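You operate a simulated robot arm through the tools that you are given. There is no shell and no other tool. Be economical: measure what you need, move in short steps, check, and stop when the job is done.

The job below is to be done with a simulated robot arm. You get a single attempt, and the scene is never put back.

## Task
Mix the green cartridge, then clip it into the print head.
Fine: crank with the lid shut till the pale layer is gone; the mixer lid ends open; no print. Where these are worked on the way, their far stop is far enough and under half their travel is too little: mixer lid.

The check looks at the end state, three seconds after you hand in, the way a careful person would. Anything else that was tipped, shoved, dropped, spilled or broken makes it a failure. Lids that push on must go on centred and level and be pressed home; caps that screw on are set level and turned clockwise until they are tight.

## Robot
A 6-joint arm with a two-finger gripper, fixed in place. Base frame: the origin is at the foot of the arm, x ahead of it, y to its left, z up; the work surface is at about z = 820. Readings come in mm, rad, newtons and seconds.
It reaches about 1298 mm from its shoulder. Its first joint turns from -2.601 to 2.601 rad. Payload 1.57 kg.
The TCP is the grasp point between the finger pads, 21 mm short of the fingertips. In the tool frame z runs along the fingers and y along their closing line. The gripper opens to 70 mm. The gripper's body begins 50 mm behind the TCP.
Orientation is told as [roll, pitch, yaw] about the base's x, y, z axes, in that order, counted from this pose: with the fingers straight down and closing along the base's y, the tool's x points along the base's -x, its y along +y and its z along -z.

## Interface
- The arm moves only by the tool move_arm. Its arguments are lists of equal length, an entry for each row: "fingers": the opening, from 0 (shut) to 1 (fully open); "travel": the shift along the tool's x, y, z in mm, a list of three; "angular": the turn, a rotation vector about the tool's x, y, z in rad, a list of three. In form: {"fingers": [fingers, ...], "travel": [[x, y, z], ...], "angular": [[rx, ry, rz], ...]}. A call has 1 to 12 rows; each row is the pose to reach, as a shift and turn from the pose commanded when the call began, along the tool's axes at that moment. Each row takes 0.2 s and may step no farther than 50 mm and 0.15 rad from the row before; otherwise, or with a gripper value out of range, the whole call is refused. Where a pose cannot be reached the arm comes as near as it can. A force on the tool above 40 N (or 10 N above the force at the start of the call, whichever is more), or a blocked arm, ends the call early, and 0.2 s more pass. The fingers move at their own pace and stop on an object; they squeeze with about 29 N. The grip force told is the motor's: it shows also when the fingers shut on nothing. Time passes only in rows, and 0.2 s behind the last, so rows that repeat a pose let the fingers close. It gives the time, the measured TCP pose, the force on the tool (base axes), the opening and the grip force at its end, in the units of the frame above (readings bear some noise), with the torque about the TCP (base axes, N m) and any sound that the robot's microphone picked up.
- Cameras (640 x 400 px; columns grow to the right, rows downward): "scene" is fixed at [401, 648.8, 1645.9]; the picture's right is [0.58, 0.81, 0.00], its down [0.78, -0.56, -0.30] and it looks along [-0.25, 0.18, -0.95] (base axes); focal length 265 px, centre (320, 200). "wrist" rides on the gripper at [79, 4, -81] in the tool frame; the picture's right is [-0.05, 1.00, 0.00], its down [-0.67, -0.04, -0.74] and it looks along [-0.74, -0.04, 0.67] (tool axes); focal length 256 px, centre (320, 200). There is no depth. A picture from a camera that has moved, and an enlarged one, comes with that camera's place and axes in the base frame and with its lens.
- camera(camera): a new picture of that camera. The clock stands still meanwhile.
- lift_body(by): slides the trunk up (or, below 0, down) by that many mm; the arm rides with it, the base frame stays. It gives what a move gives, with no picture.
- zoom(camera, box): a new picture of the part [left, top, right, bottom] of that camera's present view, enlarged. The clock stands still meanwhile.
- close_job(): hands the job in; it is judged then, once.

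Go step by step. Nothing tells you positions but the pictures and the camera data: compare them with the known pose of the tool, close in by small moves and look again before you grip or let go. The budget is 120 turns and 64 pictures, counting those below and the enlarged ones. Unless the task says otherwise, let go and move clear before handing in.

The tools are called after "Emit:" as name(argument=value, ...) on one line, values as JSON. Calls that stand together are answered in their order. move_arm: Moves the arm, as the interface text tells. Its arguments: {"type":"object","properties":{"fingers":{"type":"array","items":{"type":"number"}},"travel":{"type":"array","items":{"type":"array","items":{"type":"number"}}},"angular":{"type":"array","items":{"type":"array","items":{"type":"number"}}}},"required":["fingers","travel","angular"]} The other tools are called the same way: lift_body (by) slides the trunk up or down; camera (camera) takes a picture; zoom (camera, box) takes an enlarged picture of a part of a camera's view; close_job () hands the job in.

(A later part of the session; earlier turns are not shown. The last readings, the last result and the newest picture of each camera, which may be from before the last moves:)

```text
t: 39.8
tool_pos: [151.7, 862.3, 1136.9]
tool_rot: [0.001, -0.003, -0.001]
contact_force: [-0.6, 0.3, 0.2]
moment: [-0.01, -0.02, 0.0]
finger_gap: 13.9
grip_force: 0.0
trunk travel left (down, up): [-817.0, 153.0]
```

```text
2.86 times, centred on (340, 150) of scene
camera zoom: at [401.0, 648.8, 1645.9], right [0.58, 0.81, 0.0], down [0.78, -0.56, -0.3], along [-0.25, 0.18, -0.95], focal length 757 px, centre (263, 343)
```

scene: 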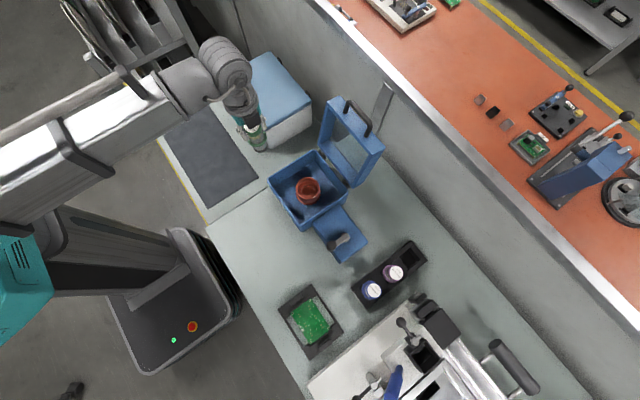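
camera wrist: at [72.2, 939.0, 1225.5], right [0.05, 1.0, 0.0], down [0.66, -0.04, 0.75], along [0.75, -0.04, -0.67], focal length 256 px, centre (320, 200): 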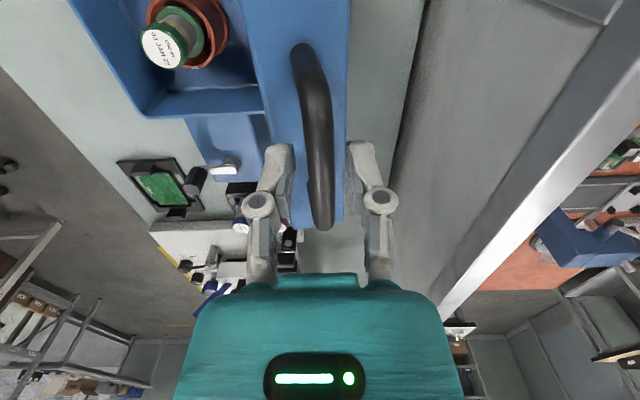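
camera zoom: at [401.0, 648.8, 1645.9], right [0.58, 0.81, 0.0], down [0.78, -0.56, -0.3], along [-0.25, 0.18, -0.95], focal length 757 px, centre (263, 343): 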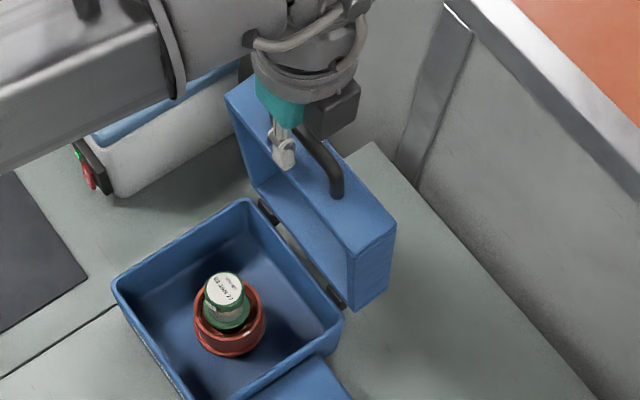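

The lid follows and is about vertical. Continue along the arc.

Emit:
move_arm(fingers=[0.19, 0.19, 0.19], travel=[[0, -12, 0], [0, -24, 0], [0, -32, 0]], angular=[[0, 0, 0], [0, 0, 0], [0, 0, 0]])

Emit:
lift_body(by=-6)

Emit:
move_arm(fingers=[0.19, 0.19, 0.19], travel=[[0, -10, 0], [0, -20, 0], [0, -28, 0]], angular=[[0, 0, 0], [0, 0, 0], [0, 0, 0]])

Emit:
lift_body(by=-10)

Emit:
camera(camera="wrist")

```text
t: 40.6
tool_pos: [152.6, 830.8, 1135.6]
tool_rot: [0.0, -0.001, 0.001]
contact_force: [0.5, 0.2, 0.8]
moment: [0.0, 0.02, 0.0]
finger_gap: 13.8
grip_force: 0.3
trunk travel left (down, up): [-817.0, 153.0]
```

```text
t: 41.1
tool_pos: [152.9, 830.8, 1129.8]
tool_rot: [0.002, -0.001, -0.001]
contact_force: [0.7, 0.2, 0.8]
moment: [-0.02, -0.01, 0.01]
finger_gap: 13.2
grip_force: 0.1
trunk travel left (down, up): [-811.0, 159.0]
```

```text
t: 41.9
tool_pos: [153.4, 803.8, 1129.0]
tool_rot: [0.0, -0.001, 0.0]
contact_force: [-0.7, -0.3, 0.4]
moment: [-0.01, -0.01, -0.02]
finger_gap: 13.5
grip_force: 0.2
trunk travel left (down, up): [-811.0, 159.0]
```

```text
t: 42.5
tool_pos: [153.0, 802.8, 1121.4]
tool_rot: [0.001, -0.001, -0.002]
contact_force: [0.5, -2.8, 4.9]
moment: [0.03, 0.02, 0.0]
finger_gap: 14.3
grip_force: 0.3
trunk travel left (down, up): [-801.0, 169.0]
```

```text
25 pictures are left
camera wrist: at [73.7, 806.4, 1200.0], right [0.05, 1.0, 0.0], down [0.66, -0.04, 0.75], along [0.75, -0.04, -0.67], focal length 256 px, centre (320, 200)
```

wrist: 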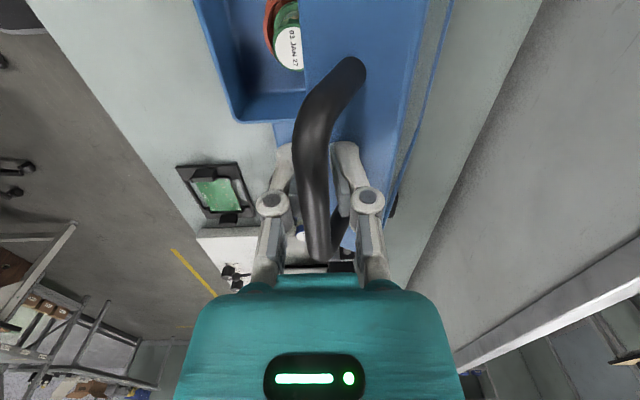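

The bar now sits slightly above TCP, so the arc radius is a bit larger than I thought. Continue with adjusted heights.

Emit:
move_arm(fingers=[0.19, 0.19, 0.19], travel=[[0, -12, 0], [0, -22, 0], [0, -32, 0]], angular=[[0, 0, 0], [0, 0, 0], [0, 0, 0]])

Emit:
lift_body(by=-10)

Emit:
move_arm(fingers=[0.19, 0.19, 0.19], travel=[[0, -10, 0], [0, -20, 0], [0, -26, 0]], angular=[[0, 0, 0], [0, 0, 0], [0, 0, 0]])

Emit:
lift_body(by=-12)

Emit:
camera(camera="wrist")

```text
t: 43.3
tool_pos: [153.7, 770.9, 1119.3]
tool_rot: [0.0, -0.002, -0.001]
contact_force: [0.5, -0.3, -0.2]
moment: [0.03, -0.02, 0.03]
finger_gap: 13.9
grip_force: 0.0
trunk travel left (down, up): [-801.0, 169.0]
```

```text
t: 43.9
tool_pos: [154.4, 771.1, 1108.5]
tool_rot: [0.0, -0.002, 0.001]
contact_force: [0.0, -1.1, -0.6]
moment: [0.03, 0.0, 0.01]
finger_gap: 13.2
grip_force: 0.1
trunk travel left (down, up): [-791.0, 179.0]
```

```text
t: 44.7
tool_pos: [153.5, 744.7, 1109.4]
tool_rot: [-0.001, -0.002, 0.001]
contact_force: [0.0, 1.2, 0.4]
moment: [0.02, 0.01, 0.01]
finger_gap: 14.2
grip_force: 0.6
trunk travel left (down, up): [-791.0, 179.0]
```

```text
t: 45.3
tool_pos: [153.6, 745.0, 1097.3]
tool_rot: [0.0, 0.0, -0.001]
contact_force: [-0.5, 0.1, 0.3]
moment: [0.03, 0.01, 0.0]
finger_gap: 13.4
grip_force: 0.0
trunk travel left (down, up): [-779.0, 191.0]
```

```text
24 pictures are left
camera wrist: at [73.5, 748.8, 1177.6], right [0.05, 1.0, 0.0], down [0.66, -0.04, 0.75], along [0.75, -0.04, -0.67], focal length 256 px, centre (320, 200)
```

wrist: 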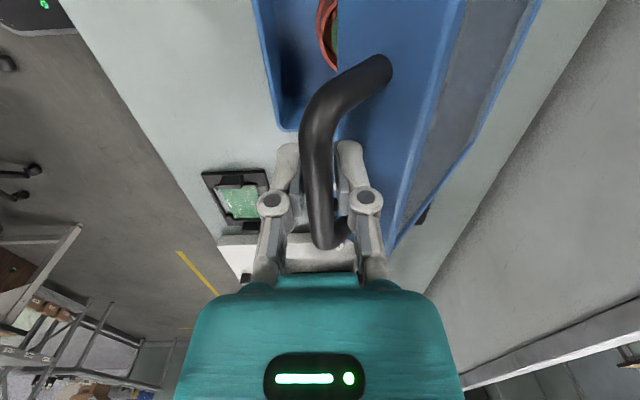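

Good, continuing down the arc.

Emit:
move_arm(fingers=[0.19, 0.19], travel=[[0, -8, 0], [0, -16, 0]], angular=[[0, 0, 0], [0, 0, 0]])

Emit:
lift_body(by=-12)

Emit:
move_arm(fingers=[0.19, 0.19], travel=[[0, -7, 0], [0, -14, 0]], angular=[[0, 0, 0], [0, 0, 0]])

Emit:
lift_body(by=-14)

Emit:
move_arm(fingers=[0.19, 0.19], travel=[[0, -6, 0], [0, -12, 0]], angular=[[0, 0, 0], [0, 0, 0]])

Emit:
lift_body(by=-13)

Emit:
camera(camera="wrist")

```text
t: 45.9
tool_pos: [154.0, 728.2, 1096.7]
tool_rot: [-0.002, -0.002, 0.001]
contact_force: [-0.8, 0.3, 0.2]
moment: [-0.05, 0.0, -0.01]
finger_gap: 15.2
grip_force: 1.5
trunk travel left (down, up): [-779.0, 191.0]
```

```text
t: 46.5
tool_pos: [154.6, 729.3, 1086.5]
tool_rot: [0.0, -0.002, 0.0]
contact_force: [-0.5, 0.1, -0.4]
moment: [-0.02, 0.0, 0.0]
finger_gap: 13.3
grip_force: 0.0
trunk travel left (down, up): [-767.0, 203.0]
```

```text
t: 47.1
tool_pos: [153.9, 715.0, 1086.0]
tool_rot: [0.0, -0.001, 0.001]
contact_force: [1.0, 0.3, -0.5]
moment: [-0.04, -0.01, 0.0]
finger_gap: 14.8
grip_force: 1.0
trunk travel left (down, up): [-767.0, 203.0]
```

```text
t: 47.7
tool_pos: [154.8, 713.4, 1071.3]
tool_rot: [0.001, -0.001, -0.002]
contact_force: [0.5, 0.1, 0.5]
moment: [0.0, -0.01, 0.0]
finger_gap: 13.4
grip_force: 0.0
trunk travel left (down, up): [-753.0, 217.0]
```

```text
t: 48.3
tool_pos: [153.6, 702.5, 1071.6]
tool_rot: [0.0, -0.001, 0.001]
contact_force: [-0.5, 0.5, 0.5]
moment: [-0.06, 0.03, -0.03]
finger_gap: 15.7
grip_force: 2.1
trunk travel left (down, up): [-753.0, 217.0]
```

```text
t: 48.9
tool_pos: [153.6, 702.5, 1059.0]
tool_rot: [0.0, -0.002, 0.001]
contact_force: [-0.2, -0.5, 0.4]
moment: [-0.01, -0.02, -0.01]
finger_gap: 13.6
grip_force: 0.1
trunk travel left (down, up): [-740.0, 230.0]
```

```text
23 pictures are left
camera wrist: at [73.6, 706.0, 1138.6], right [0.05, 1.0, 0.0], down [0.66, -0.04, 0.75], along [0.75, -0.04, -0.67], focal length 256 px, centre (320, 200)
```

wrist: 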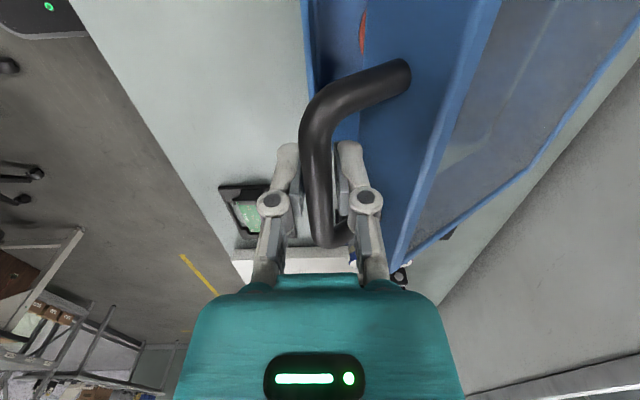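

Forces stay near zero, so the hinge has friction. Continue.

Emit:
move_arm(fingers=[0.19, 0.19], travel=[[0, -6, 0], [0, -12, 0]], angular=[[0, 0, 0], [0, 0, 0]])

Emit:
lift_body(by=-16)

Emit:
move_arm(fingers=[0.19, 0.19], travel=[[0, -5, 0], [0, -11, 0]], angular=[[0, 0, 0], [0, 0, 0]])

Emit:
lift_body(by=-18)

Emit:
move_arm(fingers=[0.19, 0.19], travel=[[0, -5, 0], [0, -9, 0]], angular=[[0, 0, 0], [0, 0, 0]])

Emit:
lift_body(by=-18)

Emit:
camera(camera="wrist")

```text
t: 49.5
tool_pos: [152.9, 689.9, 1058.7]
tool_rot: [0.0, -0.003, -0.001]
contact_force: [-0.3, 4.3, -7.3]
moment: [0.04, 0.05, 0.05]
finger_gap: 16.0
grip_force: 2.0
trunk travel left (down, up): [-740.0, 230.0]
```

```text
t: 50.1
tool_pos: [153.3, 689.8, 1043.1]
tool_rot: [-0.001, -0.002, 0.0]
contact_force: [-0.3, 0.9, -0.2]
moment: [0.03, -0.01, 0.0]
finger_gap: 13.4
grip_force: 0.0
trunk travel left (down, up): [-724.0, 246.0]
```

```text
t: 50.7
tool_pos: [152.3, 679.2, 1043.5]
tool_rot: [0.001, -0.002, 0.001]
contact_force: [-0.4, 4.6, -2.1]
moment: [0.09, 0.03, 0.04]
finger_gap: 16.2
grip_force: 2.1
trunk travel left (down, up): [-724.0, 246.0]
```

```text
t: 51.4
tool_pos: [153.3, 679.4, 1025.0]
tool_rot: [-0.001, -0.002, 0.0]
contact_force: [-0.7, -0.1, -0.2]
moment: [0.01, 0.01, -0.03]
finger_gap: 13.3
grip_force: 0.0
trunk travel left (down, up): [-706.0, 264.0]
```

```text
t: 52.0
tool_pos: [153.2, 670.2, 1024.8]
tool_rot: [0.002, -0.002, 0.002]
contact_force: [-0.2, 2.2, -5.5]
moment: [0.06, 0.05, 0.03]
finger_gap: 16.0
grip_force: 2.4
trunk travel left (down, up): [-706.0, 264.0]
```

```text
t: 52.6
tool_pos: [154.1, 669.5, 1007.4]
tool_rot: [0.0, -0.002, -0.001]
contact_force: [0.3, 0.0, -0.1]
moment: [0.02, 0.03, 0.01]
finger_gap: 13.4
grip_force: 0.0
trunk travel left (down, up): [-688.0, 282.0]
```

```text
22 pictures are left
camera wrist: at [74.0, 673.9, 1086.5], right [0.05, 1.0, 0.0], down [0.66, -0.04, 0.75], along [0.75, -0.04, -0.67], focal length 256 px, centre (320, 200)
```

wrist: 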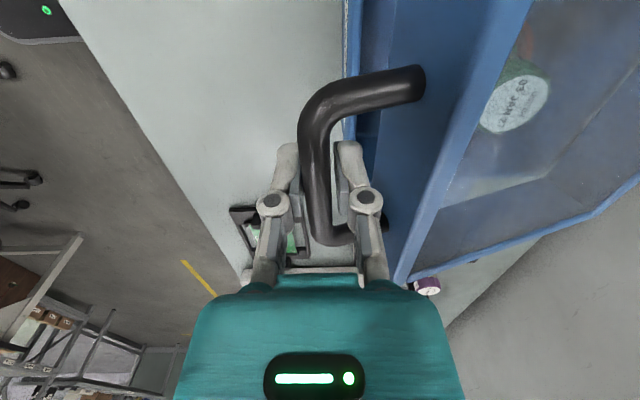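

About 20° remains. I'll now squeeze the bar and bring it straight down in small steps.

Emit:
move_arm(fingers=[0.1, 0.1, 0.1], travel=[[0, 0, 0], [0, -2, 0], [0, -5, 0]], angular=[[0, 0, 0], [0, 0, 0], [0, 0, 0]])

Emit:
lift_body(by=-16)

Emit:
move_arm(fingers=[0.1, 0.1], travel=[[0, -2, 0], [0, -4, 0]], angular=[[0, 0, 0], [0, 0, 0]])

Emit:
lift_body(by=-16)

Emit:
move_arm(fingers=[0.1, 0.1], travel=[[0, -2, 0], [0, -3, 0]], angular=[[0, 0, 0], [0, 0, 0]])

Emit:
lift_body(by=-14)

Emit:
camera(camera="wrist")

```text
t: 53.4
tool_pos: [152.4, 669.3, 1005.9]
tool_rot: [0.001, -0.001, 0.002]
contact_force: [-2.3, 22.1, -8.7]
moment: [0.03, -0.38, 0.35]
finger_gap: 10.8
grip_force: 32.4
trunk travel left (down, up): [-688.0, 282.0]
```

```text
t: 54.1
tool_pos: [152.8, 664.3, 990.1]
tool_rot: [-0.003, -0.003, -0.001]
contact_force: [-1.5, 0.8, -3.2]
moment: [-0.12, -0.22, 0.36]
finger_gap: 10.6
grip_force: 32.2
trunk travel left (down, up): [-672.0, 298.0]
```

```text
t: 54.7
tool_pos: [154.1, 662.7, 989.8]
tool_rot: [0.002, -0.001, 0.0]
contact_force: [-3.3, 15.6, -5.5]
moment: [0.02, -0.09, 0.39]
finger_gap: 10.5
grip_force: 31.9
trunk travel left (down, up): [-672.0, 298.0]
```

```text
t: 55.3
tool_pos: [153.9, 659.0, 975.4]
tool_rot: [-0.002, -0.002, 0.001]
contact_force: [-2.4, -4.3, -2.5]
moment: [-0.11, -0.23, 0.33]
finger_gap: 10.9
grip_force: 31.7
trunk travel left (down, up): [-656.0, 314.0]
```

```text
t: 55.9
tool_pos: [153.4, 658.0, 974.6]
tool_rot: [-0.001, -0.001, -0.001]
contact_force: [-3.0, 6.1, -1.8]
moment: [0.05, -0.04, 0.39]
finger_gap: 10.7
grip_force: 32.0
trunk travel left (down, up): [-656.0, 314.0]
```

```text
t: 56.5
tool_pos: [153.4, 655.8, 960.7]
tool_rot: [-0.002, -0.002, 0.0]
contact_force: [-1.5, -9.1, -1.3]
moment: [-0.06, -0.43, 0.38]
finger_gap: 11.0
grip_force: 32.0
trunk travel left (down, up): [-642.0, 328.0]
```

```text
21 pictures are left
camera wrist: at [74.0, 660.0, 1040.7], right [0.05, 1.0, 0.0], down [0.66, -0.03, 0.75], along [0.75, -0.04, -0.67], focal length 256 px, centre (320, 200)
```

wrist: 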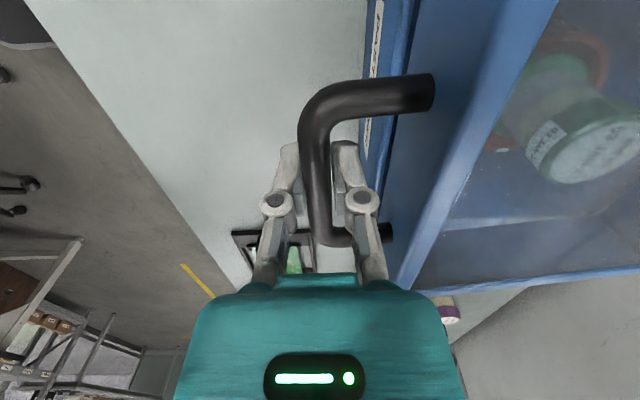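

Nearly closed. Continue in small steps until the lid seats.

Emit:
lift_body(by=-12)

Emit:
lift_body(by=-8)

Emit:
lift_body(by=-5)

Emit:
zoom(camera="scene", box=[240, 120, 400, 260])

```text
t: 57.1
tool_pos: [154.1, 653.9, 950.0]
tool_rot: [-0.003, -0.002, -0.002]
contact_force: [-1.5, -23.7, 0.8]
moment: [0.01, -0.48, 0.33]
finger_gap: 10.8
grip_force: 32.2
trunk travel left (down, up): [-630.0, 340.0]
```

```text
t: 57.7
tool_pos: [154.4, 653.2, 942.3]
tool_rot: [-0.003, -0.001, -0.001]
contact_force: [-1.0, -33.8, 0.5]
moment: [0.04, -0.72, 0.34]
finger_gap: 10.9
grip_force: 32.2
trunk travel left (down, up): [-622.0, 348.0]
```

```text
t: 58.2
tool_pos: [153.9, 652.5, 938.3]
tool_rot: [-0.003, -0.002, 0.0]
contact_force: [0.8, -32.8, 16.2]
moment: [0.1, -0.03, 0.36]
finger_gap: 10.9
grip_force: 32.0
trunk travel left (down, up): [-617.0, 353.0]
```

```text
2.86 times, centred on (320, 190) of scene
camera zoom: at [401.0, 648.8, 1645.9], right [0.58, 0.81, 0.0], down [0.78, -0.56, -0.3], along [-0.25, 0.18, -0.95], focal length 757 px, centre (320, 229)
```

zoom: 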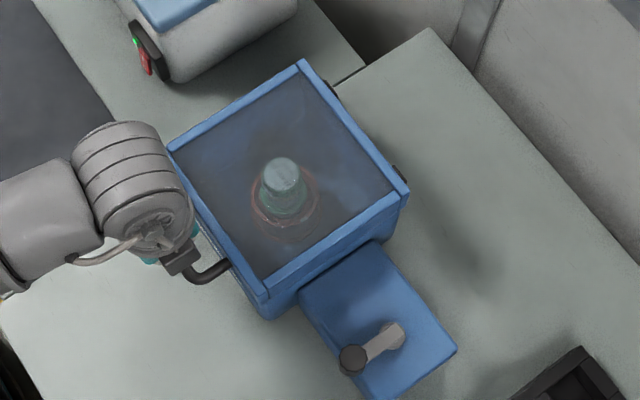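

The lid is shut (contact felt). Release the bar, rise, and move to view the crank.

Emit:
move_arm(fingers=[0.5, 0.5, 0.5], travel=[[0, 0, 0], [0, 0, 0], [0, 0, 0]], angular=[[0, 0, 0], [0, 0, 0], [0, 0, 0]])

Emit:
lift_body(by=90)

Emit:
move_arm(fingers=[1, 1, 1, 1, 1], travel=[[-15, 10, 0], [-45, 25, 0], [-75, 40, 0], [-100, 60, 0], [-120, 85, 0]], angular=[[0, 0, 0], [0, 0, 0], [0, 0, 0], [0, 0, 0], [0, 0, 0]])

Emit:
camera(camera="wrist")

```text
t: 59.0
tool_pos: [153.3, 657.6, 936.0]
tool_rot: [0.0, -0.003, 0.001]
contact_force: [-0.6, -0.9, -1.4]
moment: [0.02, -0.01, 0.01]
finger_gap: 32.8
grip_force: 0.1
trunk travel left (down, up): [-617.0, 353.0]
```

```text
t: 60.3
tool_pos: [153.1, 656.8, 1025.2]
tool_rot: [0.001, -0.001, 0.001]
contact_force: [0.4, -1.1, -0.1]
moment: [0.01, -0.02, -0.04]
finger_gap: 35.1
grip_force: 0.0
trunk travel left (down, up): [-707.0, 263.0]
```

```text
t: 61.5
tool_pos: [272.0, 744.8, 1026.7]
tool_rot: [0.0, -0.001, 0.001]
contact_force: [-0.6, 0.0, -0.1]
moment: [0.0, -0.01, 0.02]
finger_gap: 70.0
grip_force: 0.0
trunk travel left (down, up): [-707.0, 263.0]
```

```text
19 pictures are left
camera wrist: at [192.4, 747.6, 1105.3], right [0.05, 1.0, 0.0], down [0.66, -0.03, 0.75], along [0.74, -0.04, -0.67], focal length 256 px, centre (320, 200)
```

wrist: 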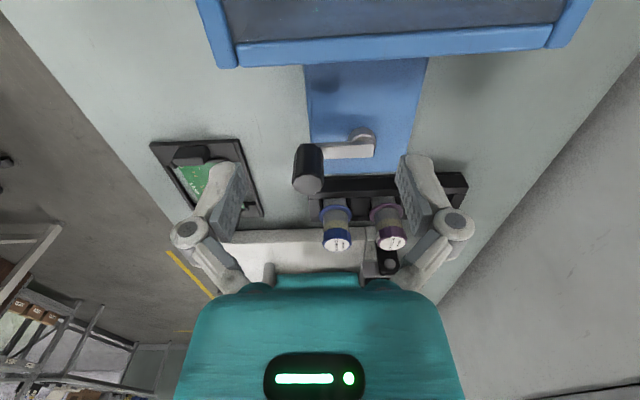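

Knob top is about (337, 730, 956), hub about (337, 784.5, 900), so crank radius is about 54. I'll go above the knob and lower.

Emit:
move_arm(fingers=[1, 1, 1], travel=[[-33, -7, 0], [-65, -14.3, 0], [-65, -14.3, 0]], angular=[[0, 0, 0], [0, 0, 0], [0, 0, 0]])

Emit:
lift_body(by=-55)

Emit:
camera(camera="wrist")

```text
t: 62.3
tool_pos: [335.7, 729.2, 1024.6]
tool_rot: [0.0, -0.002, 0.0]
contact_force: [-0.7, 0.1, 0.7]
moment: [0.03, 0.0, 0.0]
finger_gap: 70.2
grip_force: 0.1
trunk travel left (down, up): [-707.0, 263.0]
```

```text
t: 63.2
tool_pos: [335.1, 730.7, 970.8]
tool_rot: [0.0, -0.002, -0.001]
contact_force: [-0.4, -0.6, 0.7]
moment: [-0.01, -0.02, -0.04]
finger_gap: 70.0
grip_force: 0.0
trunk travel left (down, up): [-652.0, 318.0]
```

```text
18 pictures are left
camera wrist: at [256.0, 733.4, 1050.6], right [0.05, 1.0, 0.0], down [0.66, -0.04, 0.75], along [0.75, -0.04, -0.67], focal length 256 px, centre (320, 200)
```

wrist: 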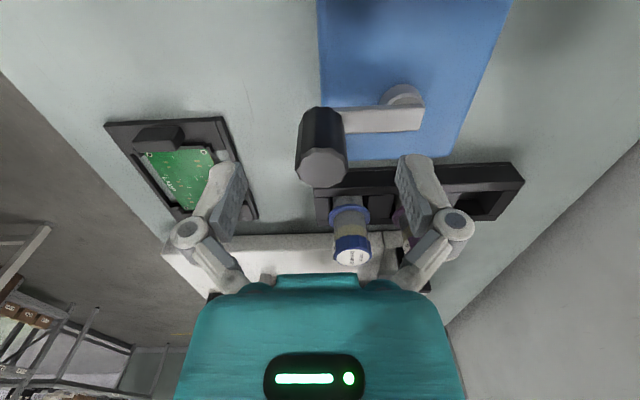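

Aligned on the knob. Lower and grip it.

Emit:
lift_body(by=-30)

Emit:
move_arm(fingers=[0.2, 0.2, 0.2, 0.2, 0.2], travel=[[0, 0, 0], [0, 0, 0], [0, 0, 0], [0, 0, 0], [0, 0, 0]], angular=[[0, 0, 0], [0, 0, 0], [0, 0, 0], [0, 0, 0], [0, 0, 0]])

```text
t: 64.0
tool_pos: [335.0, 729.2, 941.1]
tool_rot: [0.0, -0.002, 0.0]
contact_force: [-0.2, 0.8, 0.0]
moment: [0.03, 0.02, 0.01]
finger_gap: 70.0
grip_force: 0.0
trunk travel left (down, up): [-622.0, 348.0]
```

```text
t: 65.2
tool_pos: [335.6, 730.5, 940.8]
tool_rot: [-0.001, -0.002, 0.001]
contact_force: [0.3, 6.9, 7.6]
moment: [0.13, -0.03, 0.0]
finger_gap: 25.7
grip_force: 32.5
trunk travel left (down, up): [-622.0, 348.0]
```

Gripped. First trial: turn clockwise (seen from above) 60°.

Emit:
move_arm(fingers=[0.2, 0.2, 0.2, 0.2, 0.2, 0.2], travel=[[9.1, 0.8, 0], [18.0, 3.2, 0], [26.3, 7.0, 0], [33.7, 12.3, 0], [40.2, 18.8, 0], [45.5, 26.3, 0]], angular=[[0, 0, 0], [0, 0, 0], [0, 0, 0], [0, 0, 0], [0, 0, 0], [0, 0, 0]])

```text
t: 66.6
tool_pos: [292.5, 754.9, 940.9]
tool_rot: [0.003, -0.004, 0.0]
contact_force: [12.9, 7.6, 12.2]
moment: [0.13, -0.1, 0.05]
finger_gap: 25.6
grip_force: 32.1
trunk travel left (down, up): [-622.0, 348.0]
```

Radial force suggests a slightly smaller radius (~50.5). Continue with that to 180°.

Emit:
move_arm(fingers=[0.2, 0.2, 0.2, 0.2, 0.2, 0.2], travel=[[1.5, 8.9, 0], [3.7, 17.4, 0], [4.5, 26.2, 0], [3.7, 35, 0], [1.5, 43.5, 0], [-2.3, 51.5, 0]], angular=[[0, 0, 0], [0, 0, 0], [0, 0, 0], [0, 0, 0], [0, 0, 0], [0, 0, 0]])

Emit:
move_arm(fingers=[0.2, 0.2, 0.2, 0.2, 0.2, 0.2], travel=[[-5, 7.2, 0], [-11.2, 13.4, 0], [-18.4, 18.4, 0], [-26.4, 22.2, 0], [-34.9, 24.4, 0], [-43.7, 25.2, 0]], angular=[[0, 0, 0], [0, 0, 0], [0, 0, 0], [0, 0, 0], [0, 0, 0], [0, 0, 0]])

```text
t: 68.0
tool_pos: [294.0, 807.4, 940.6]
tool_rot: [-0.001, 0.001, 0.0]
contact_force: [3.1, -0.7, 2.1]
moment: [-0.05, 0.86, -0.03]
finger_gap: 25.7
grip_force: 32.3
trunk travel left (down, up): [-622.0, 348.0]
```

```text
t: 69.4
tool_pos: [336.3, 829.8, 940.1]
tool_rot: [-0.003, -0.002, 0.0]
contact_force: [0.2, -27.5, -17.6]
moment: [-0.33, -0.49, -0.13]
finger_gap: 25.6
grip_force: 31.6
trunk travel left (down, up): [-622.0, 348.0]
```

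Fit gives centre (335.5, 780.2), r≈49.7. Continue the half turn back to the start.

Emit:
move_arm(fingers=[0.2, 0.2, 0.2, 0.2, 0.2, 0.2, 0.2, 0.2, 0.2, 0.2, 0.2, 0.2], travel=[[-12.3, -4.9, 0], [-24.3, -9.8, 0], [-34.6, -17.7, 0], [-42.5, -28, 0], [-47.4, -40, 0], [-49.1, -52.8, 0], [-47.4, -65.6, 0], [-42.5, -77.6, 0], [-34.6, -87.9, 0], [-24.3, -95.8, 0], [-12.3, -100.7, 0], [0.5, -102.4, 0]], angular=[[0, 0, 0], [0, 0, 0], [0, 0, 0], [0, 0, 0], [0, 0, 0], [0, 0, 0], [0, 0, 0], [0, 0, 0], [0, 0, 0], [0, 0, 0], [0, 0, 0], [0, 0, 0]])

```text
t: 72.0
tool_pos: [334.4, 730.0, 940.7]
tool_rot: [0.0, 0.0, 0.0]
contact_force: [-2.3, -3.5, 0.2]
moment: [-0.14, -0.63, -0.03]
finger_gap: 25.5
grip_force: 32.4
trunk travel left (down, up): [-622.0, 348.0]
```

One full turn works smoothly. Another full turn, then check the layer.

Emit:
move_arm(fingers=[0.2, 0.2, 0.2, 0.2, 0.2, 0.2, 0.2, 0.2, 0.2, 0.2, 0.2, 0.2], travel=[[12.8, 1.7, 0], [24.8, 6.6, 0], [35.1, 14.5, 0], [43, 24.8, 0], [47.9, 36.8, 0], [49.6, 49.6, 0], [47.9, 62.4, 0], [43, 74.4, 0], [35.1, 84.7, 0], [24.8, 92.6, 0], [12.8, 97.5, 0], [0, 99.2, 0]], angular=[[0, 0, 0], [0, 0, 0], [0, 0, 0], [0, 0, 0], [0, 0, 0], [0, 0, 0], [0, 0, 0], [0, 0, 0], [0, 0, 0], [0, 0, 0], [0, 0, 0], [0, 0, 0]])

Emit:
zoom(camera="scene", box=[270, 140, 350, 220])

```text
t: 74.6
tool_pos: [336.1, 830.0, 942.2]
tool_rot: [0.002, -0.003, 0.0]
contact_force: [1.4, 7.2, 7.8]
moment: [0.27, 0.67, 0.01]
finger_gap: 25.6
grip_force: 31.7
trunk travel left (down, up): [-622.0, 348.0]
```

```text
5.00 times, centred on (310, 180) of scene
camera zoom: at [401.0, 648.8, 1645.9], right [0.58, 0.81, 0.0], down [0.78, -0.56, -0.3], along [-0.25, 0.18, -0.95], focal length 1326 px, centre (370, 300)
```

zoom: 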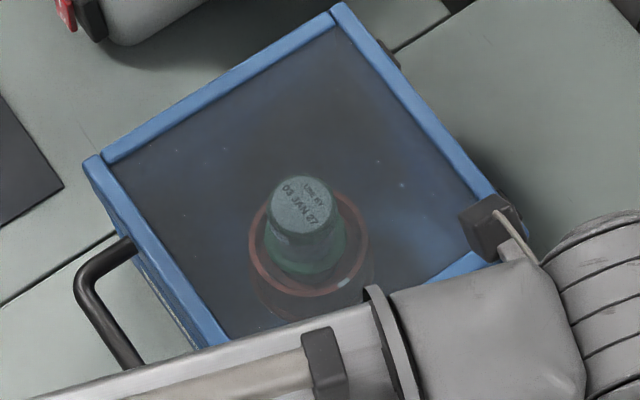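

The cartridge is rotating (the label turned). I'll crank several more turns.

Emit:
move_arm(fingers=[0.2, 0.2, 0.2, 0.2, 0.2, 0.2, 0.2, 0.2, 0.2, 0.2, 0.2, 0.2], travel=[[-12.8, -1.7, 0], [-24.8, -6.6, 0], [-35.1, -14.5, 0], [-43, -24.8, 0], [-47.9, -36.8, 0], [-49.6, -49.6, 0], [-47.9, -62.4, 0], [-43, -74.4, 0], [-35.1, -84.7, 0], [-24.8, -92.6, 0], [-12.8, -97.5, 0], [0, -99.2, 0]], angular=[[0, 0, 0], [0, 0, 0], [0, 0, 0], [0, 0, 0], [0, 0, 0], [0, 0, 0], [0, 0, 0], [0, 0, 0], [0, 0, 0], [0, 0, 0], [0, 0, 0], [0, 0, 0]])

Emit:
move_arm(fingers=[0.2, 0.2, 0.2, 0.2, 0.2, 0.2, 0.2, 0.2, 0.2, 0.2, 0.2, 0.2], travel=[[12.8, 1.7, 0], [24.8, 6.6, 0], [35.1, 14.5, 0], [43, 24.8, 0], [47.9, 36.8, 0], [49.6, 49.6, 0], [47.9, 62.4, 0], [43, 74.4, 0], [35.1, 84.7, 0], [24.8, 92.6, 0], [12.8, 97.5, 0], [0, 99.2, 0]], angular=[[0, 0, 0], [0, 0, 0], [0, 0, 0], [0, 0, 0], [0, 0, 0], [0, 0, 0], [0, 0, 0], [0, 0, 0], [0, 0, 0], [0, 0, 0], [0, 0, 0], [0, 0, 0]])

Emit:
move_arm(fingers=[0.2, 0.2, 0.2, 0.2, 0.2, 0.2, 0.2, 0.2, 0.2, 0.2, 0.2, 0.2], travel=[[-12.8, -1.7, 0], [-24.8, -6.6, 0], [-35.1, -14.5, 0], [-43, -24.8, 0], [-47.9, -36.8, 0], [-49.6, -49.6, 0], [-47.9, -62.4, 0], [-43, -74.4, 0], [-35.1, -84.7, 0], [-24.8, -92.6, 0], [-12.8, -97.5, 0], [0, -99.2, 0]], angular=[[0, 0, 0], [0, 0, 0], [0, 0, 0], [0, 0, 0], [0, 0, 0], [0, 0, 0], [0, 0, 0], [0, 0, 0], [0, 0, 0], [0, 0, 0], [0, 0, 0], [0, 0, 0]])

Emit:
move_arm(fingers=[0.2, 0.2, 0.2, 0.2, 0.2, 0.2, 0.2, 0.2, 0.2, 0.2, 0.2, 0.2], travel=[[12.8, 1.7, 0], [24.8, 6.6, 0], [35.1, 14.5, 0], [43, 24.8, 0], [47.9, 36.8, 0], [49.6, 49.6, 0], [47.9, 62.4, 0], [43, 74.4, 0], [35.1, 84.7, 0], [24.8, 92.6, 0], [12.8, 97.5, 0], [0, 99.2, 0]], angular=[[0, 0, 0], [0, 0, 0], [0, 0, 0], [0, 0, 0], [0, 0, 0], [0, 0, 0], [0, 0, 0], [0, 0, 0], [0, 0, 0], [0, 0, 0], [0, 0, 0], [0, 0, 0]])

Emit:
move_arm(fingers=[0.2, 0.2, 0.2, 0.2, 0.2, 0.2, 0.2, 0.2, 0.2, 0.2, 0.2, 0.2], travel=[[-12.8, -1.7, 0], [-24.8, -6.6, 0], [-35.1, -14.5, 0], [-43, -24.8, 0], [-47.9, -36.8, 0], [-49.6, -49.6, 0], [-47.9, -62.4, 0], [-43, -74.4, 0], [-35.1, -84.7, 0], [-24.8, -92.6, 0], [-12.8, -97.5, 0], [0, -99.2, 0]], angular=[[0, 0, 0], [0, 0, 0], [0, 0, 0], [0, 0, 0], [0, 0, 0], [0, 0, 0], [0, 0, 0], [0, 0, 0], [0, 0, 0], [0, 0, 0], [0, 0, 0], [0, 0, 0]])

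Emit:
zoom(camera="scene", box=[290, 165, 325, 205])

```text
t: 77.2
tool_pos: [335.5, 729.2, 940.0]
tool_rot: [0.0, -0.001, 0.0]
contact_force: [-1.0, 4.1, 6.1]
moment: [0.11, 0.33, 0.03]
finger_gap: 25.6
grip_force: 31.7
trunk travel left (down, up): [-622.0, 348.0]
```

```text
t: 79.8
tool_pos: [335.8, 829.7, 941.1]
tool_rot: [0.001, -0.003, 0.001]
contact_force: [2.4, 5.9, 6.8]
moment: [0.22, 0.58, 0.02]
finger_gap: 25.5
grip_force: 31.9
trunk travel left (down, up): [-622.0, 348.0]
```

```text
t: 82.4
tool_pos: [336.6, 730.7, 941.5]
tool_rot: [-0.003, -0.003, 0.0]
contact_force: [-1.8, -3.8, -1.1]
moment: [-0.01, 0.21, 0.0]
finger_gap: 25.7
grip_force: 31.8
trunk travel left (down, up): [-622.0, 348.0]
```

```text
t: 85.0
tool_pos: [336.7, 828.9, 939.6]
tool_rot: [0.003, -0.003, 0.0]
contact_force: [1.2, 18.0, 14.9]
moment: [0.38, 0.33, 0.06]
finger_gap: 25.5
grip_force: 31.7
trunk travel left (down, up): [-622.0, 348.0]
```

```text
t: 87.6
tool_pos: [336.7, 729.5, 941.5]
tool_rot: [-0.001, -0.001, 0.002]
contact_force: [-0.5, -1.4, -3.2]
moment: [-0.05, 0.47, -0.01]
finger_gap: 25.7
grip_force: 32.2
trunk travel left (down, up): [-622.0, 348.0]
```

```text
10.00 times, centred on (308, 185) of scene
camera zoom: at [401.0, 648.8, 1645.9], right [0.58, 0.81, 0.0], down [0.78, -0.56, -0.3], along [-0.25, 0.18, -0.95], focal length 2651 px, centre (445, 350)
```

zoom: 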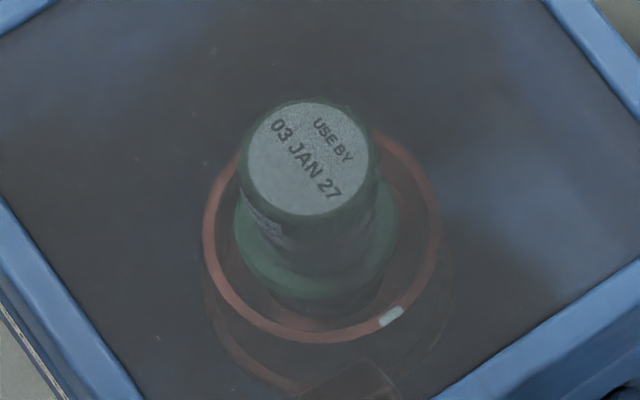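

After four turns the pale band seems gone through the tinted window, but I'll add four more turns to be safe and then look closely.

Emit:
move_arm(fingers=[0.2, 0.2, 0.2, 0.2, 0.2, 0.2, 0.2, 0.2, 0.2, 0.2, 0.2, 0.2], travel=[[12.8, 1.7, 0], [24.8, 6.6, 0], [35.1, 14.5, 0], [43, 24.8, 0], [47.9, 36.8, 0], [49.6, 49.6, 0], [47.9, 62.4, 0], [43, 74.4, 0], [35.1, 84.7, 0], [24.8, 92.6, 0], [12.8, 97.5, 0], [0, 99.2, 0]], angular=[[0, 0, 0], [0, 0, 0], [0, 0, 0], [0, 0, 0], [0, 0, 0], [0, 0, 0], [0, 0, 0], [0, 0, 0], [0, 0, 0], [0, 0, 0], [0, 0, 0], [0, 0, 0]])

Emit:
move_arm(fingers=[0.2, 0.2, 0.2, 0.2, 0.2, 0.2, 0.2, 0.2, 0.2, 0.2, 0.2, 0.2], travel=[[-12.8, -1.7, 0], [-24.8, -6.6, 0], [-35.1, -14.5, 0], [-43, -24.8, 0], [-47.9, -36.8, 0], [-49.6, -49.6, 0], [-47.9, -62.4, 0], [-43, -74.4, 0], [-35.1, -84.7, 0], [-24.8, -92.6, 0], [-12.8, -97.5, 0], [0, -99.2, 0]], angular=[[0, 0, 0], [0, 0, 0], [0, 0, 0], [0, 0, 0], [0, 0, 0], [0, 0, 0], [0, 0, 0], [0, 0, 0], [0, 0, 0], [0, 0, 0], [0, 0, 0], [0, 0, 0]])

Emit:
move_arm(fingers=[0.2, 0.2, 0.2, 0.2, 0.2, 0.2, 0.2, 0.2, 0.2, 0.2, 0.2, 0.2], travel=[[12.8, 1.7, 0], [24.8, 6.6, 0], [35.1, 14.5, 0], [43, 24.8, 0], [47.9, 36.8, 0], [49.6, 49.6, 0], [47.9, 62.4, 0], [43, 74.4, 0], [35.1, 84.7, 0], [24.8, 92.6, 0], [12.8, 97.5, 0], [0, 99.2, 0]], angular=[[0, 0, 0], [0, 0, 0], [0, 0, 0], [0, 0, 0], [0, 0, 0], [0, 0, 0], [0, 0, 0], [0, 0, 0], [0, 0, 0], [0, 0, 0], [0, 0, 0], [0, 0, 0]])

Emit:
move_arm(fingers=[0.2, 0.2, 0.2, 0.2, 0.2, 0.2, 0.2, 0.2, 0.2, 0.2, 0.2, 0.2], travel=[[-12.8, -1.7, 0], [-24.8, -6.6, 0], [-35.1, -14.5, 0], [-43, -24.8, 0], [-47.9, -36.8, 0], [-49.6, -49.6, 0], [-47.9, -62.4, 0], [-43, -74.4, 0], [-35.1, -84.7, 0], [-24.8, -92.6, 0], [-12.8, -97.5, 0], [0, -99.2, 0]], angular=[[0, 0, 0], [0, 0, 0], [0, 0, 0], [0, 0, 0], [0, 0, 0], [0, 0, 0], [0, 0, 0], [0, 0, 0], [0, 0, 0], [0, 0, 0], [0, 0, 0], [0, 0, 0]])

Emit:
move_arm(fingers=[0.2, 0.2, 0.2, 0.2, 0.2, 0.2, 0.2, 0.2, 0.2, 0.2, 0.2, 0.2], travel=[[12.8, 1.7, 0], [24.8, 6.6, 0], [35.1, 14.5, 0], [43, 24.8, 0], [47.9, 36.8, 0], [49.6, 49.6, 0], [47.9, 62.4, 0], [43, 74.4, 0], [35.1, 84.7, 0], [24.8, 92.6, 0], [12.8, 97.5, 0], [0, 99.2, 0]], angular=[[0, 0, 0], [0, 0, 0], [0, 0, 0], [0, 0, 0], [0, 0, 0], [0, 0, 0], [0, 0, 0], [0, 0, 0], [0, 0, 0], [0, 0, 0], [0, 0, 0], [0, 0, 0]])

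Emit:
move_arm(fingers=[0.2, 0.2, 0.2, 0.2, 0.2, 0.2, 0.2, 0.2, 0.2, 0.2, 0.2, 0.2], travel=[[-12.8, -1.7, 0], [-24.8, -6.6, 0], [-35.1, -14.5, 0], [-43, -24.8, 0], [-47.9, -36.8, 0], [-49.6, -49.6, 0], [-47.9, -62.4, 0], [-43, -74.4, 0], [-35.1, -84.7, 0], [-24.8, -92.6, 0], [-12.8, -97.5, 0], [0, -99.2, 0]], angular=[[0, 0, 0], [0, 0, 0], [0, 0, 0], [0, 0, 0], [0, 0, 0], [0, 0, 0], [0, 0, 0], [0, 0, 0], [0, 0, 0], [0, 0, 0], [0, 0, 0], [0, 0, 0]])

Emit:
move_arm(fingers=[1, 1, 1, 1], travel=[[0, 0, 0], [0, 0, 0], [0, 0, 0], [0, 0, 0]], angular=[[0, 0, 0], [0, 0, 0], [0, 0, 0], [0, 0, 0]])

Emit:
lift_body(by=90)

```text
t: 90.2
tool_pos: [336.5, 829.8, 940.6]
tool_rot: [0.001, -0.003, 0.0]
contact_force: [1.2, 16.4, 9.1]
moment: [0.37, 0.55, 0.06]
finger_gap: 25.6
grip_force: 31.6
trunk travel left (down, up): [-622.0, 348.0]
```

```text
t: 92.8
tool_pos: [334.4, 729.5, 940.3]
tool_rot: [-0.002, 0.0, 0.001]
contact_force: [-1.9, -11.1, -11.7]
moment: [-0.24, -0.27, -0.04]
finger_gap: 25.7
grip_force: 32.5
trunk travel left (down, up): [-622.0, 348.0]
```

```text
t: 95.4
tool_pos: [336.4, 830.5, 940.5]
tool_rot: [-0.001, -0.002, -0.001]
contact_force: [0.4, -2.4, -2.0]
moment: [0.08, -0.3, 0.02]
finger_gap: 25.5
grip_force: 33.0
trunk travel left (down, up): [-622.0, 348.0]
```

```text
t: 98.0
tool_pos: [333.3, 729.8, 940.0]
tool_rot: [0.0, 0.0, 0.0]
contact_force: [-1.2, -7.5, -7.5]
moment: [-0.3, -0.38, -0.06]
finger_gap: 25.6
grip_force: 32.0
trunk travel left (down, up): [-622.0, 348.0]
```

```text
t: 100.6
tool_pos: [335.3, 829.8, 939.9]
tool_rot: [0.0, -0.003, 0.0]
contact_force: [1.4, 10.9, 7.7]
moment: [0.35, 0.41, 0.06]
finger_gap: 25.8
grip_force: 32.5
trunk travel left (down, up): [-622.0, 348.0]
```

```text
t: 103.2
tool_pos: [334.3, 729.7, 940.9]
tool_rot: [-0.004, -0.001, 0.0]
contact_force: [0.4, -4.9, -7.8]
moment: [-0.09, 0.32, -0.02]
finger_gap: 25.7
grip_force: 31.7
trunk travel left (down, up): [-622.0, 348.0]
```

```text
t: 104.2
tool_pos: [335.6, 730.4, 940.5]
tool_rot: [0.0, -0.001, 0.0]
contact_force: [0.6, -0.3, 0.0]
moment: [0.0, 0.04, -0.03]
finger_gap: 70.1
grip_force: 0.0
trunk travel left (down, up): [-622.0, 348.0]
```

```text
t: 105.4
tool_pos: [336.3, 730.4, 1031.4]
tool_rot: [0.0, 0.0, 0.001]
contact_force: [0.3, 0.0, -0.7]
moment: [0.01, -0.01, 0.01]
finger_gap: 70.0
grip_force: 0.1
trunk travel left (down, up): [-712.0, 258.0]
```

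Seven turns done. Move back to the lid handle and look through the window at the cartridge.

Emit:
move_arm(fingers=[1, 1, 1, 1, 1, 0.5], travel=[[35, -14, 0], [70, -28, 0], [105, -42, 0], [140, -60, 0], [170, -72, 0], [183, -73, 0]], angular=[[0, 0, 0], [0, 0, 0], [0, 0, 0], [0, 0, 0], [0, 0, 0], [0, 0, 0]])

Emit:
zoom(camera="wrist", box=[280, 0, 600, 200])

```text
t: 106.8
tool_pos: [150.0, 657.8, 1031.3]
tool_rot: [0.0, -0.001, -0.001]
contact_force: [-0.6, 0.2, 0.9]
moment: [-0.02, -0.02, -0.01]
finger_gap: 36.0
grip_force: 0.3
trunk travel left (down, up): [-712.0, 258.0]
```

```text
2.00 times, centred on (440, 100) of wrist
camera zoom: at [71.4, 661.2, 1110.5], right [0.05, 1.0, 0.0], down [0.66, -0.04, 0.75], along [0.75, -0.04, -0.67], focal length 512 px, centre (80, 400)
```

zoom: 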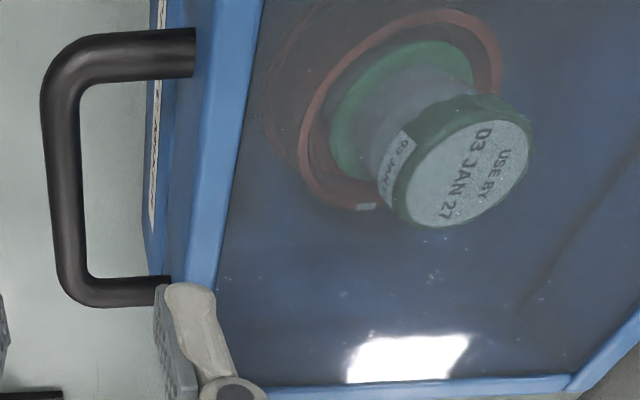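

No pale layer remains — the body is uniform. Now lower onto the handle bar, squeeze, and begin lifting the lid.

Emit:
move_arm(fingers=[0.5, 0.5], travel=[[0, -3, 0], [0, -3, 0]], angular=[[0, 0, 0], [0, 0, 0]])

Emit:
lift_body(by=-93)

Emit:
move_arm(fingers=[0.1, 0.1, 0.1, 0.1], travel=[[0, 0, 0], [0, 0, 0], [0, 0, 0], [0, 0, 0]], angular=[[0, 0, 0], [0, 0, 0], [0, 0, 0], [0, 0, 0]])

Emit:
lift_body(by=12)

```text
t: 107.4
tool_pos: [151.7, 655.0, 1031.3]
tool_rot: [0.0, -0.001, 0.0]
contact_force: [-0.7, -0.4, -0.9]
moment: [-0.03, 0.01, 0.0]
finger_gap: 35.1
grip_force: 0.0
trunk travel left (down, up): [-712.0, 258.0]
```

```text
t: 108.7
tool_pos: [151.6, 653.6, 937.9]
tool_rot: [0.0, -0.002, 0.0]
contact_force: [-0.6, 0.4, -0.9]
moment: [0.0, 0.0, 0.02]
finger_gap: 35.3
grip_force: 0.0
trunk travel left (down, up): [-619.0, 351.0]
```

```text
t: 109.7
tool_pos: [151.5, 652.4, 937.8]
tool_rot: [0.001, -0.002, -0.002]
contact_force: [0.5, -9.3, -0.3]
moment: [0.03, -0.01, 0.38]
finger_gap: 10.4
grip_force: 32.0
trunk travel left (down, up): [-619.0, 351.0]
```

```text
t: 110.3
tool_pos: [151.8, 654.5, 949.5]
tool_rot: [0.003, -0.001, 0.0]
contact_force: [0.5, -0.3, 0.3]
moment: [0.12, 0.45, 0.39]
finger_gap: 10.6
grip_force: 31.7
trunk travel left (down, up): [-631.0, 339.0]
```

It lifts easily. Continue the reverse path, squeezed.

Emit:
lift_body(by=12)

Emit:
move_arm(fingers=[0.1, 0.1], travel=[[0, 2, 0], [0, 3, 0]], angular=[[0, 0, 0], [0, 0, 0]])

Emit:
lift_body(by=14)

Emit:
move_arm(fingers=[0.1, 0.1], travel=[[0, 2, 0], [0, 4, 0]], angular=[[0, 0, 0], [0, 0, 0]])

Emit:
lift_body(by=15)

Emit:
move_arm(fingers=[0.1, 0.1], travel=[[0, 3, 0], [0, 5, 0]], angular=[[0, 0, 0], [0, 0, 0]])

Emit:
lift_body(by=15)

Emit:
move_arm(fingers=[0.1, 0.1], travel=[[0, 4, 0], [0, 7, 0]], angular=[[0, 0, 0], [0, 0, 0]])

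```text
t: 110.9
tool_pos: [151.4, 655.4, 960.5]
tool_rot: [0.002, -0.001, 0.001]
contact_force: [-0.3, 13.4, -2.6]
moment: [-0.04, 0.18, 0.39]
finger_gap: 10.6
grip_force: 32.0
trunk travel left (down, up): [-643.0, 327.0]
```

```text
t: 111.5
tool_pos: [151.0, 656.1, 959.9]
tool_rot: [-0.002, -0.002, 0.0]
contact_force: [-1.0, 5.2, -2.8]
moment: [-0.11, -0.01, 0.42]
finger_gap: 10.5
grip_force: 32.5
trunk travel left (down, up): [-643.0, 327.0]
```

```text
t: 112.1
tool_pos: [150.4, 660.2, 974.2]
tool_rot: [0.0, -0.002, 0.0]
contact_force: [-1.0, 20.2, -4.7]
moment: [-0.1, 0.27, 0.34]
finger_gap: 10.4
grip_force: 31.9
trunk travel left (down, up): [-657.0, 313.0]
```

```text
t: 112.7
tool_pos: [151.7, 659.7, 976.2]
tool_rot: [-0.004, -0.002, 0.001]
contact_force: [-1.0, 5.3, -4.3]
moment: [-0.13, 0.15, 0.36]
finger_gap: 10.4
grip_force: 31.9
trunk travel left (down, up): [-657.0, 313.0]
```

```text
t: 113.3
tool_pos: [151.7, 663.9, 988.3]
tool_rot: [0.0, -0.002, -0.001]
contact_force: [-1.2, 22.5, -8.0]
moment: [-0.09, 0.24, 0.36]
finger_gap: 10.4
grip_force: 31.6
trunk travel left (down, up): [-672.0, 298.0]
```

```text
t: 114.0
tool_pos: [151.5, 664.7, 989.3]
tool_rot: [-0.003, -0.002, 0.0]
contact_force: [0.2, 1.7, -3.0]
moment: [-0.13, 0.38, 0.39]
finger_gap: 10.7
grip_force: 32.5
trunk travel left (down, up): [-672.0, 298.0]
```

```text
t: 114.6
tool_pos: [151.5, 669.9, 1004.8]
tool_rot: [-0.001, -0.002, 0.001]
contact_force: [-1.2, 22.1, -10.1]
moment: [-0.12, 0.24, 0.35]
finger_gap: 10.6
grip_force: 31.9
trunk travel left (down, up): [-687.0, 283.0]
```

```text
t: 115.2
tool_pos: [151.8, 672.0, 1005.5]
tool_rot: [-0.002, -0.002, 0.0]
contact_force: [2.7, -2.5, -1.6]
moment: [-0.09, 0.38, 0.37]
finger_gap: 10.9
grip_force: 32.2
trunk travel left (down, up): [-687.0, 283.0]
```

Continuing.

Emit:
lift_body(by=14)

Emit:
move_arm(fingers=[0.1, 0.1], travel=[[0, 4, 0], [0, 8, 0]], angular=[[0, 0, 0], [0, 0, 0]])

Emit:
lift_body(by=14)

Emit:
move_arm(fingers=[0.1, 0.1], travel=[[0, 4, 0], [0, 9, 0]], angular=[[0, 0, 0], [0, 0, 0]])

Emit:
lift_body(by=14)

Emit:
move_arm(fingers=[0.1, 0.1], travel=[[0, 5, 0], [0, 11, 0]], angular=[[0, 0, 0], [0, 0, 0]])

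Emit:
camera(camera="wrist")

```text
t: 115.8
tool_pos: [151.5, 677.2, 1017.4]
tool_rot: [0.001, -0.002, 0.0]
contact_force: [2.3, 18.3, -9.5]
moment: [-0.06, 0.15, 0.36]
finger_gap: 10.7
grip_force: 32.3
trunk travel left (down, up): [-701.0, 269.0]
```

```text
t: 116.4
tool_pos: [152.2, 677.6, 1019.5]
tool_rot: [-0.003, -0.005, -0.001]
contact_force: [6.0, -11.0, 2.2]
moment: [-0.04, 0.43, 0.37]
finger_gap: 10.6
grip_force: 31.8
trunk travel left (down, up): [-701.0, 269.0]
```

```text
t: 117.0
tool_pos: [150.6, 684.3, 1032.0]
tool_rot: [0.002, -0.001, -0.002]
contact_force: [3.7, 12.4, -7.2]
moment: [0.04, 0.08, 0.33]
finger_gap: 10.5
grip_force: 32.0
trunk travel left (down, up): [-715.0, 255.0]
```

```text
t: 117.6
tool_pos: [150.6, 685.3, 1036.6]
tool_rot: [-0.002, -0.001, 0.002]
contact_force: [7.3, -18.4, 8.6]
moment: [-0.01, 0.39, 0.34]
finger_gap: 10.6
grip_force: 32.0
trunk travel left (down, up): [-715.0, 255.0]
```

```text
t: 118.2
tool_pos: [151.9, 693.8, 1047.3]
tool_rot: [0.001, -0.002, -0.001]
contact_force: [7.0, 10.2, -6.2]
moment: [0.02, -0.03, 0.31]
finger_gap: 10.5
grip_force: 31.8
trunk travel left (down, up): [-729.0, 241.0]
```

```text
t: 118.8
tool_pos: [152.1, 695.8, 1049.5]
tool_rot: [-0.002, -0.003, -0.001]
contact_force: [8.9, -24.6, 13.6]
moment: [0.1, 0.41, 0.33]
finger_gap: 10.3
grip_force: 32.2
trunk travel left (down, up): [-729.0, 241.0]
```

```text
14 pictures are left
camera wrist: at [71.9, 699.9, 1129.9], right [0.05, 1.0, 0.0], down [0.67, -0.03, 0.75], along [0.74, -0.04, -0.67], focal length 256 px, centre (320, 200)
```

wrist: 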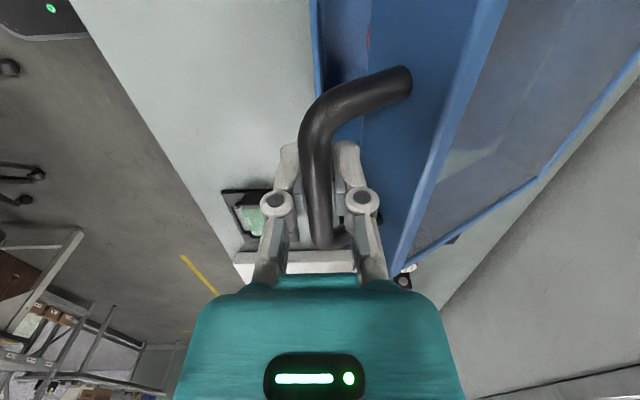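

Good. Continue up the arc; pictures will be used sparingly.

Emit:
lift_body(by=16)

Emit:
move_arm(fingers=[0.19, 0.19, 0.19], travel=[[0, 0, 0], [0, 5, 0], [0, 11, 0]], angular=[[0, 0, 0], [0, 0, 0], [0, 0, 0]])

Emit:
lift_body(by=14)

Emit:
move_arm(fingers=[0.19, 0.19], travel=[[0, 7, 0], [0, 14, 0]], angular=[[0, 0, 0], [0, 0, 0]])

Emit:
lift_body(by=13)

Emit:
move_arm(fingers=[0.19, 0.19], travel=[[0, 8, 0], [0, 16, 0]], angular=[[0, 0, 0], [0, 0, 0]])

Emit:
camera(camera="wrist")

```text
t: 119.5
tool_pos: [151.2, 705.4, 1062.0]
tool_rot: [0.002, -0.002, 0.0]
contact_force: [6.6, 11.2, -9.0]
moment: [0.01, 0.11, 0.26]
finger_gap: 10.6
grip_force: 32.0
trunk travel left (down, up): [-745.0, 225.0]
```

```text
t: 120.3
tool_pos: [150.7, 713.5, 1064.0]
tool_rot: [-0.001, -0.002, -0.001]
contact_force: [0.1, -5.4, 2.3]
moment: [0.01, -0.01, 0.04]
finger_gap: 16.9
grip_force: 2.5
trunk travel left (down, up): [-745.0, 225.0]
```

```text
t: 120.9
tool_pos: [151.2, 712.7, 1078.0]
tool_rot: [-0.002, -0.002, 0.002]
contact_force: [0.1, -0.3, -0.2]
moment: [-0.01, 0.04, -0.02]
finger_gap: 13.6
grip_force: 0.0
trunk travel left (down, up): [-759.0, 211.0]
```

```text
t: 121.5
tool_pos: [151.1, 726.7, 1079.4]
tool_rot: [0.0, -0.002, -0.001]
contact_force: [-0.6, -4.2, 1.5]
moment: [-0.01, -0.01, 0.04]
finger_gap: 17.1
grip_force: 2.2
trunk travel left (down, up): [-759.0, 211.0]
```

```text
t: 122.1
tool_pos: [150.4, 725.9, 1090.8]
tool_rot: [0.0, -0.002, 0.001]
contact_force: [0.7, 0.2, 0.5]
moment: [0.03, 0.0, -0.01]
finger_gap: 13.2
grip_force: 0.1
trunk travel left (down, up): [-772.0, 198.0]
```

```text
t: 122.7
tool_pos: [151.7, 742.3, 1091.3]
tool_rot: [0.0, -0.002, 0.001]
contact_force: [-0.7, -3.4, 0.8]
moment: [0.02, 0.01, 0.04]
finger_gap: 16.6
grip_force: 1.6
trunk travel left (down, up): [-772.0, 198.0]
```

```text
13 pictures are left
camera wrist: at [71.5, 745.9, 1170.9], right [0.05, 1.0, 0.0], down [0.66, -0.04, 0.75], along [0.75, -0.04, -0.67], focal length 256 px, centre (320, 200)
```

wrist: 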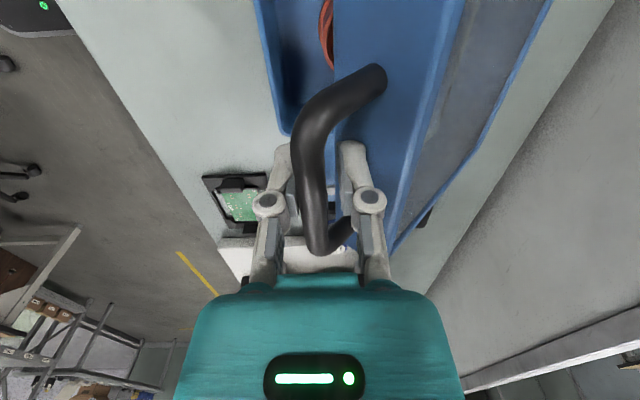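

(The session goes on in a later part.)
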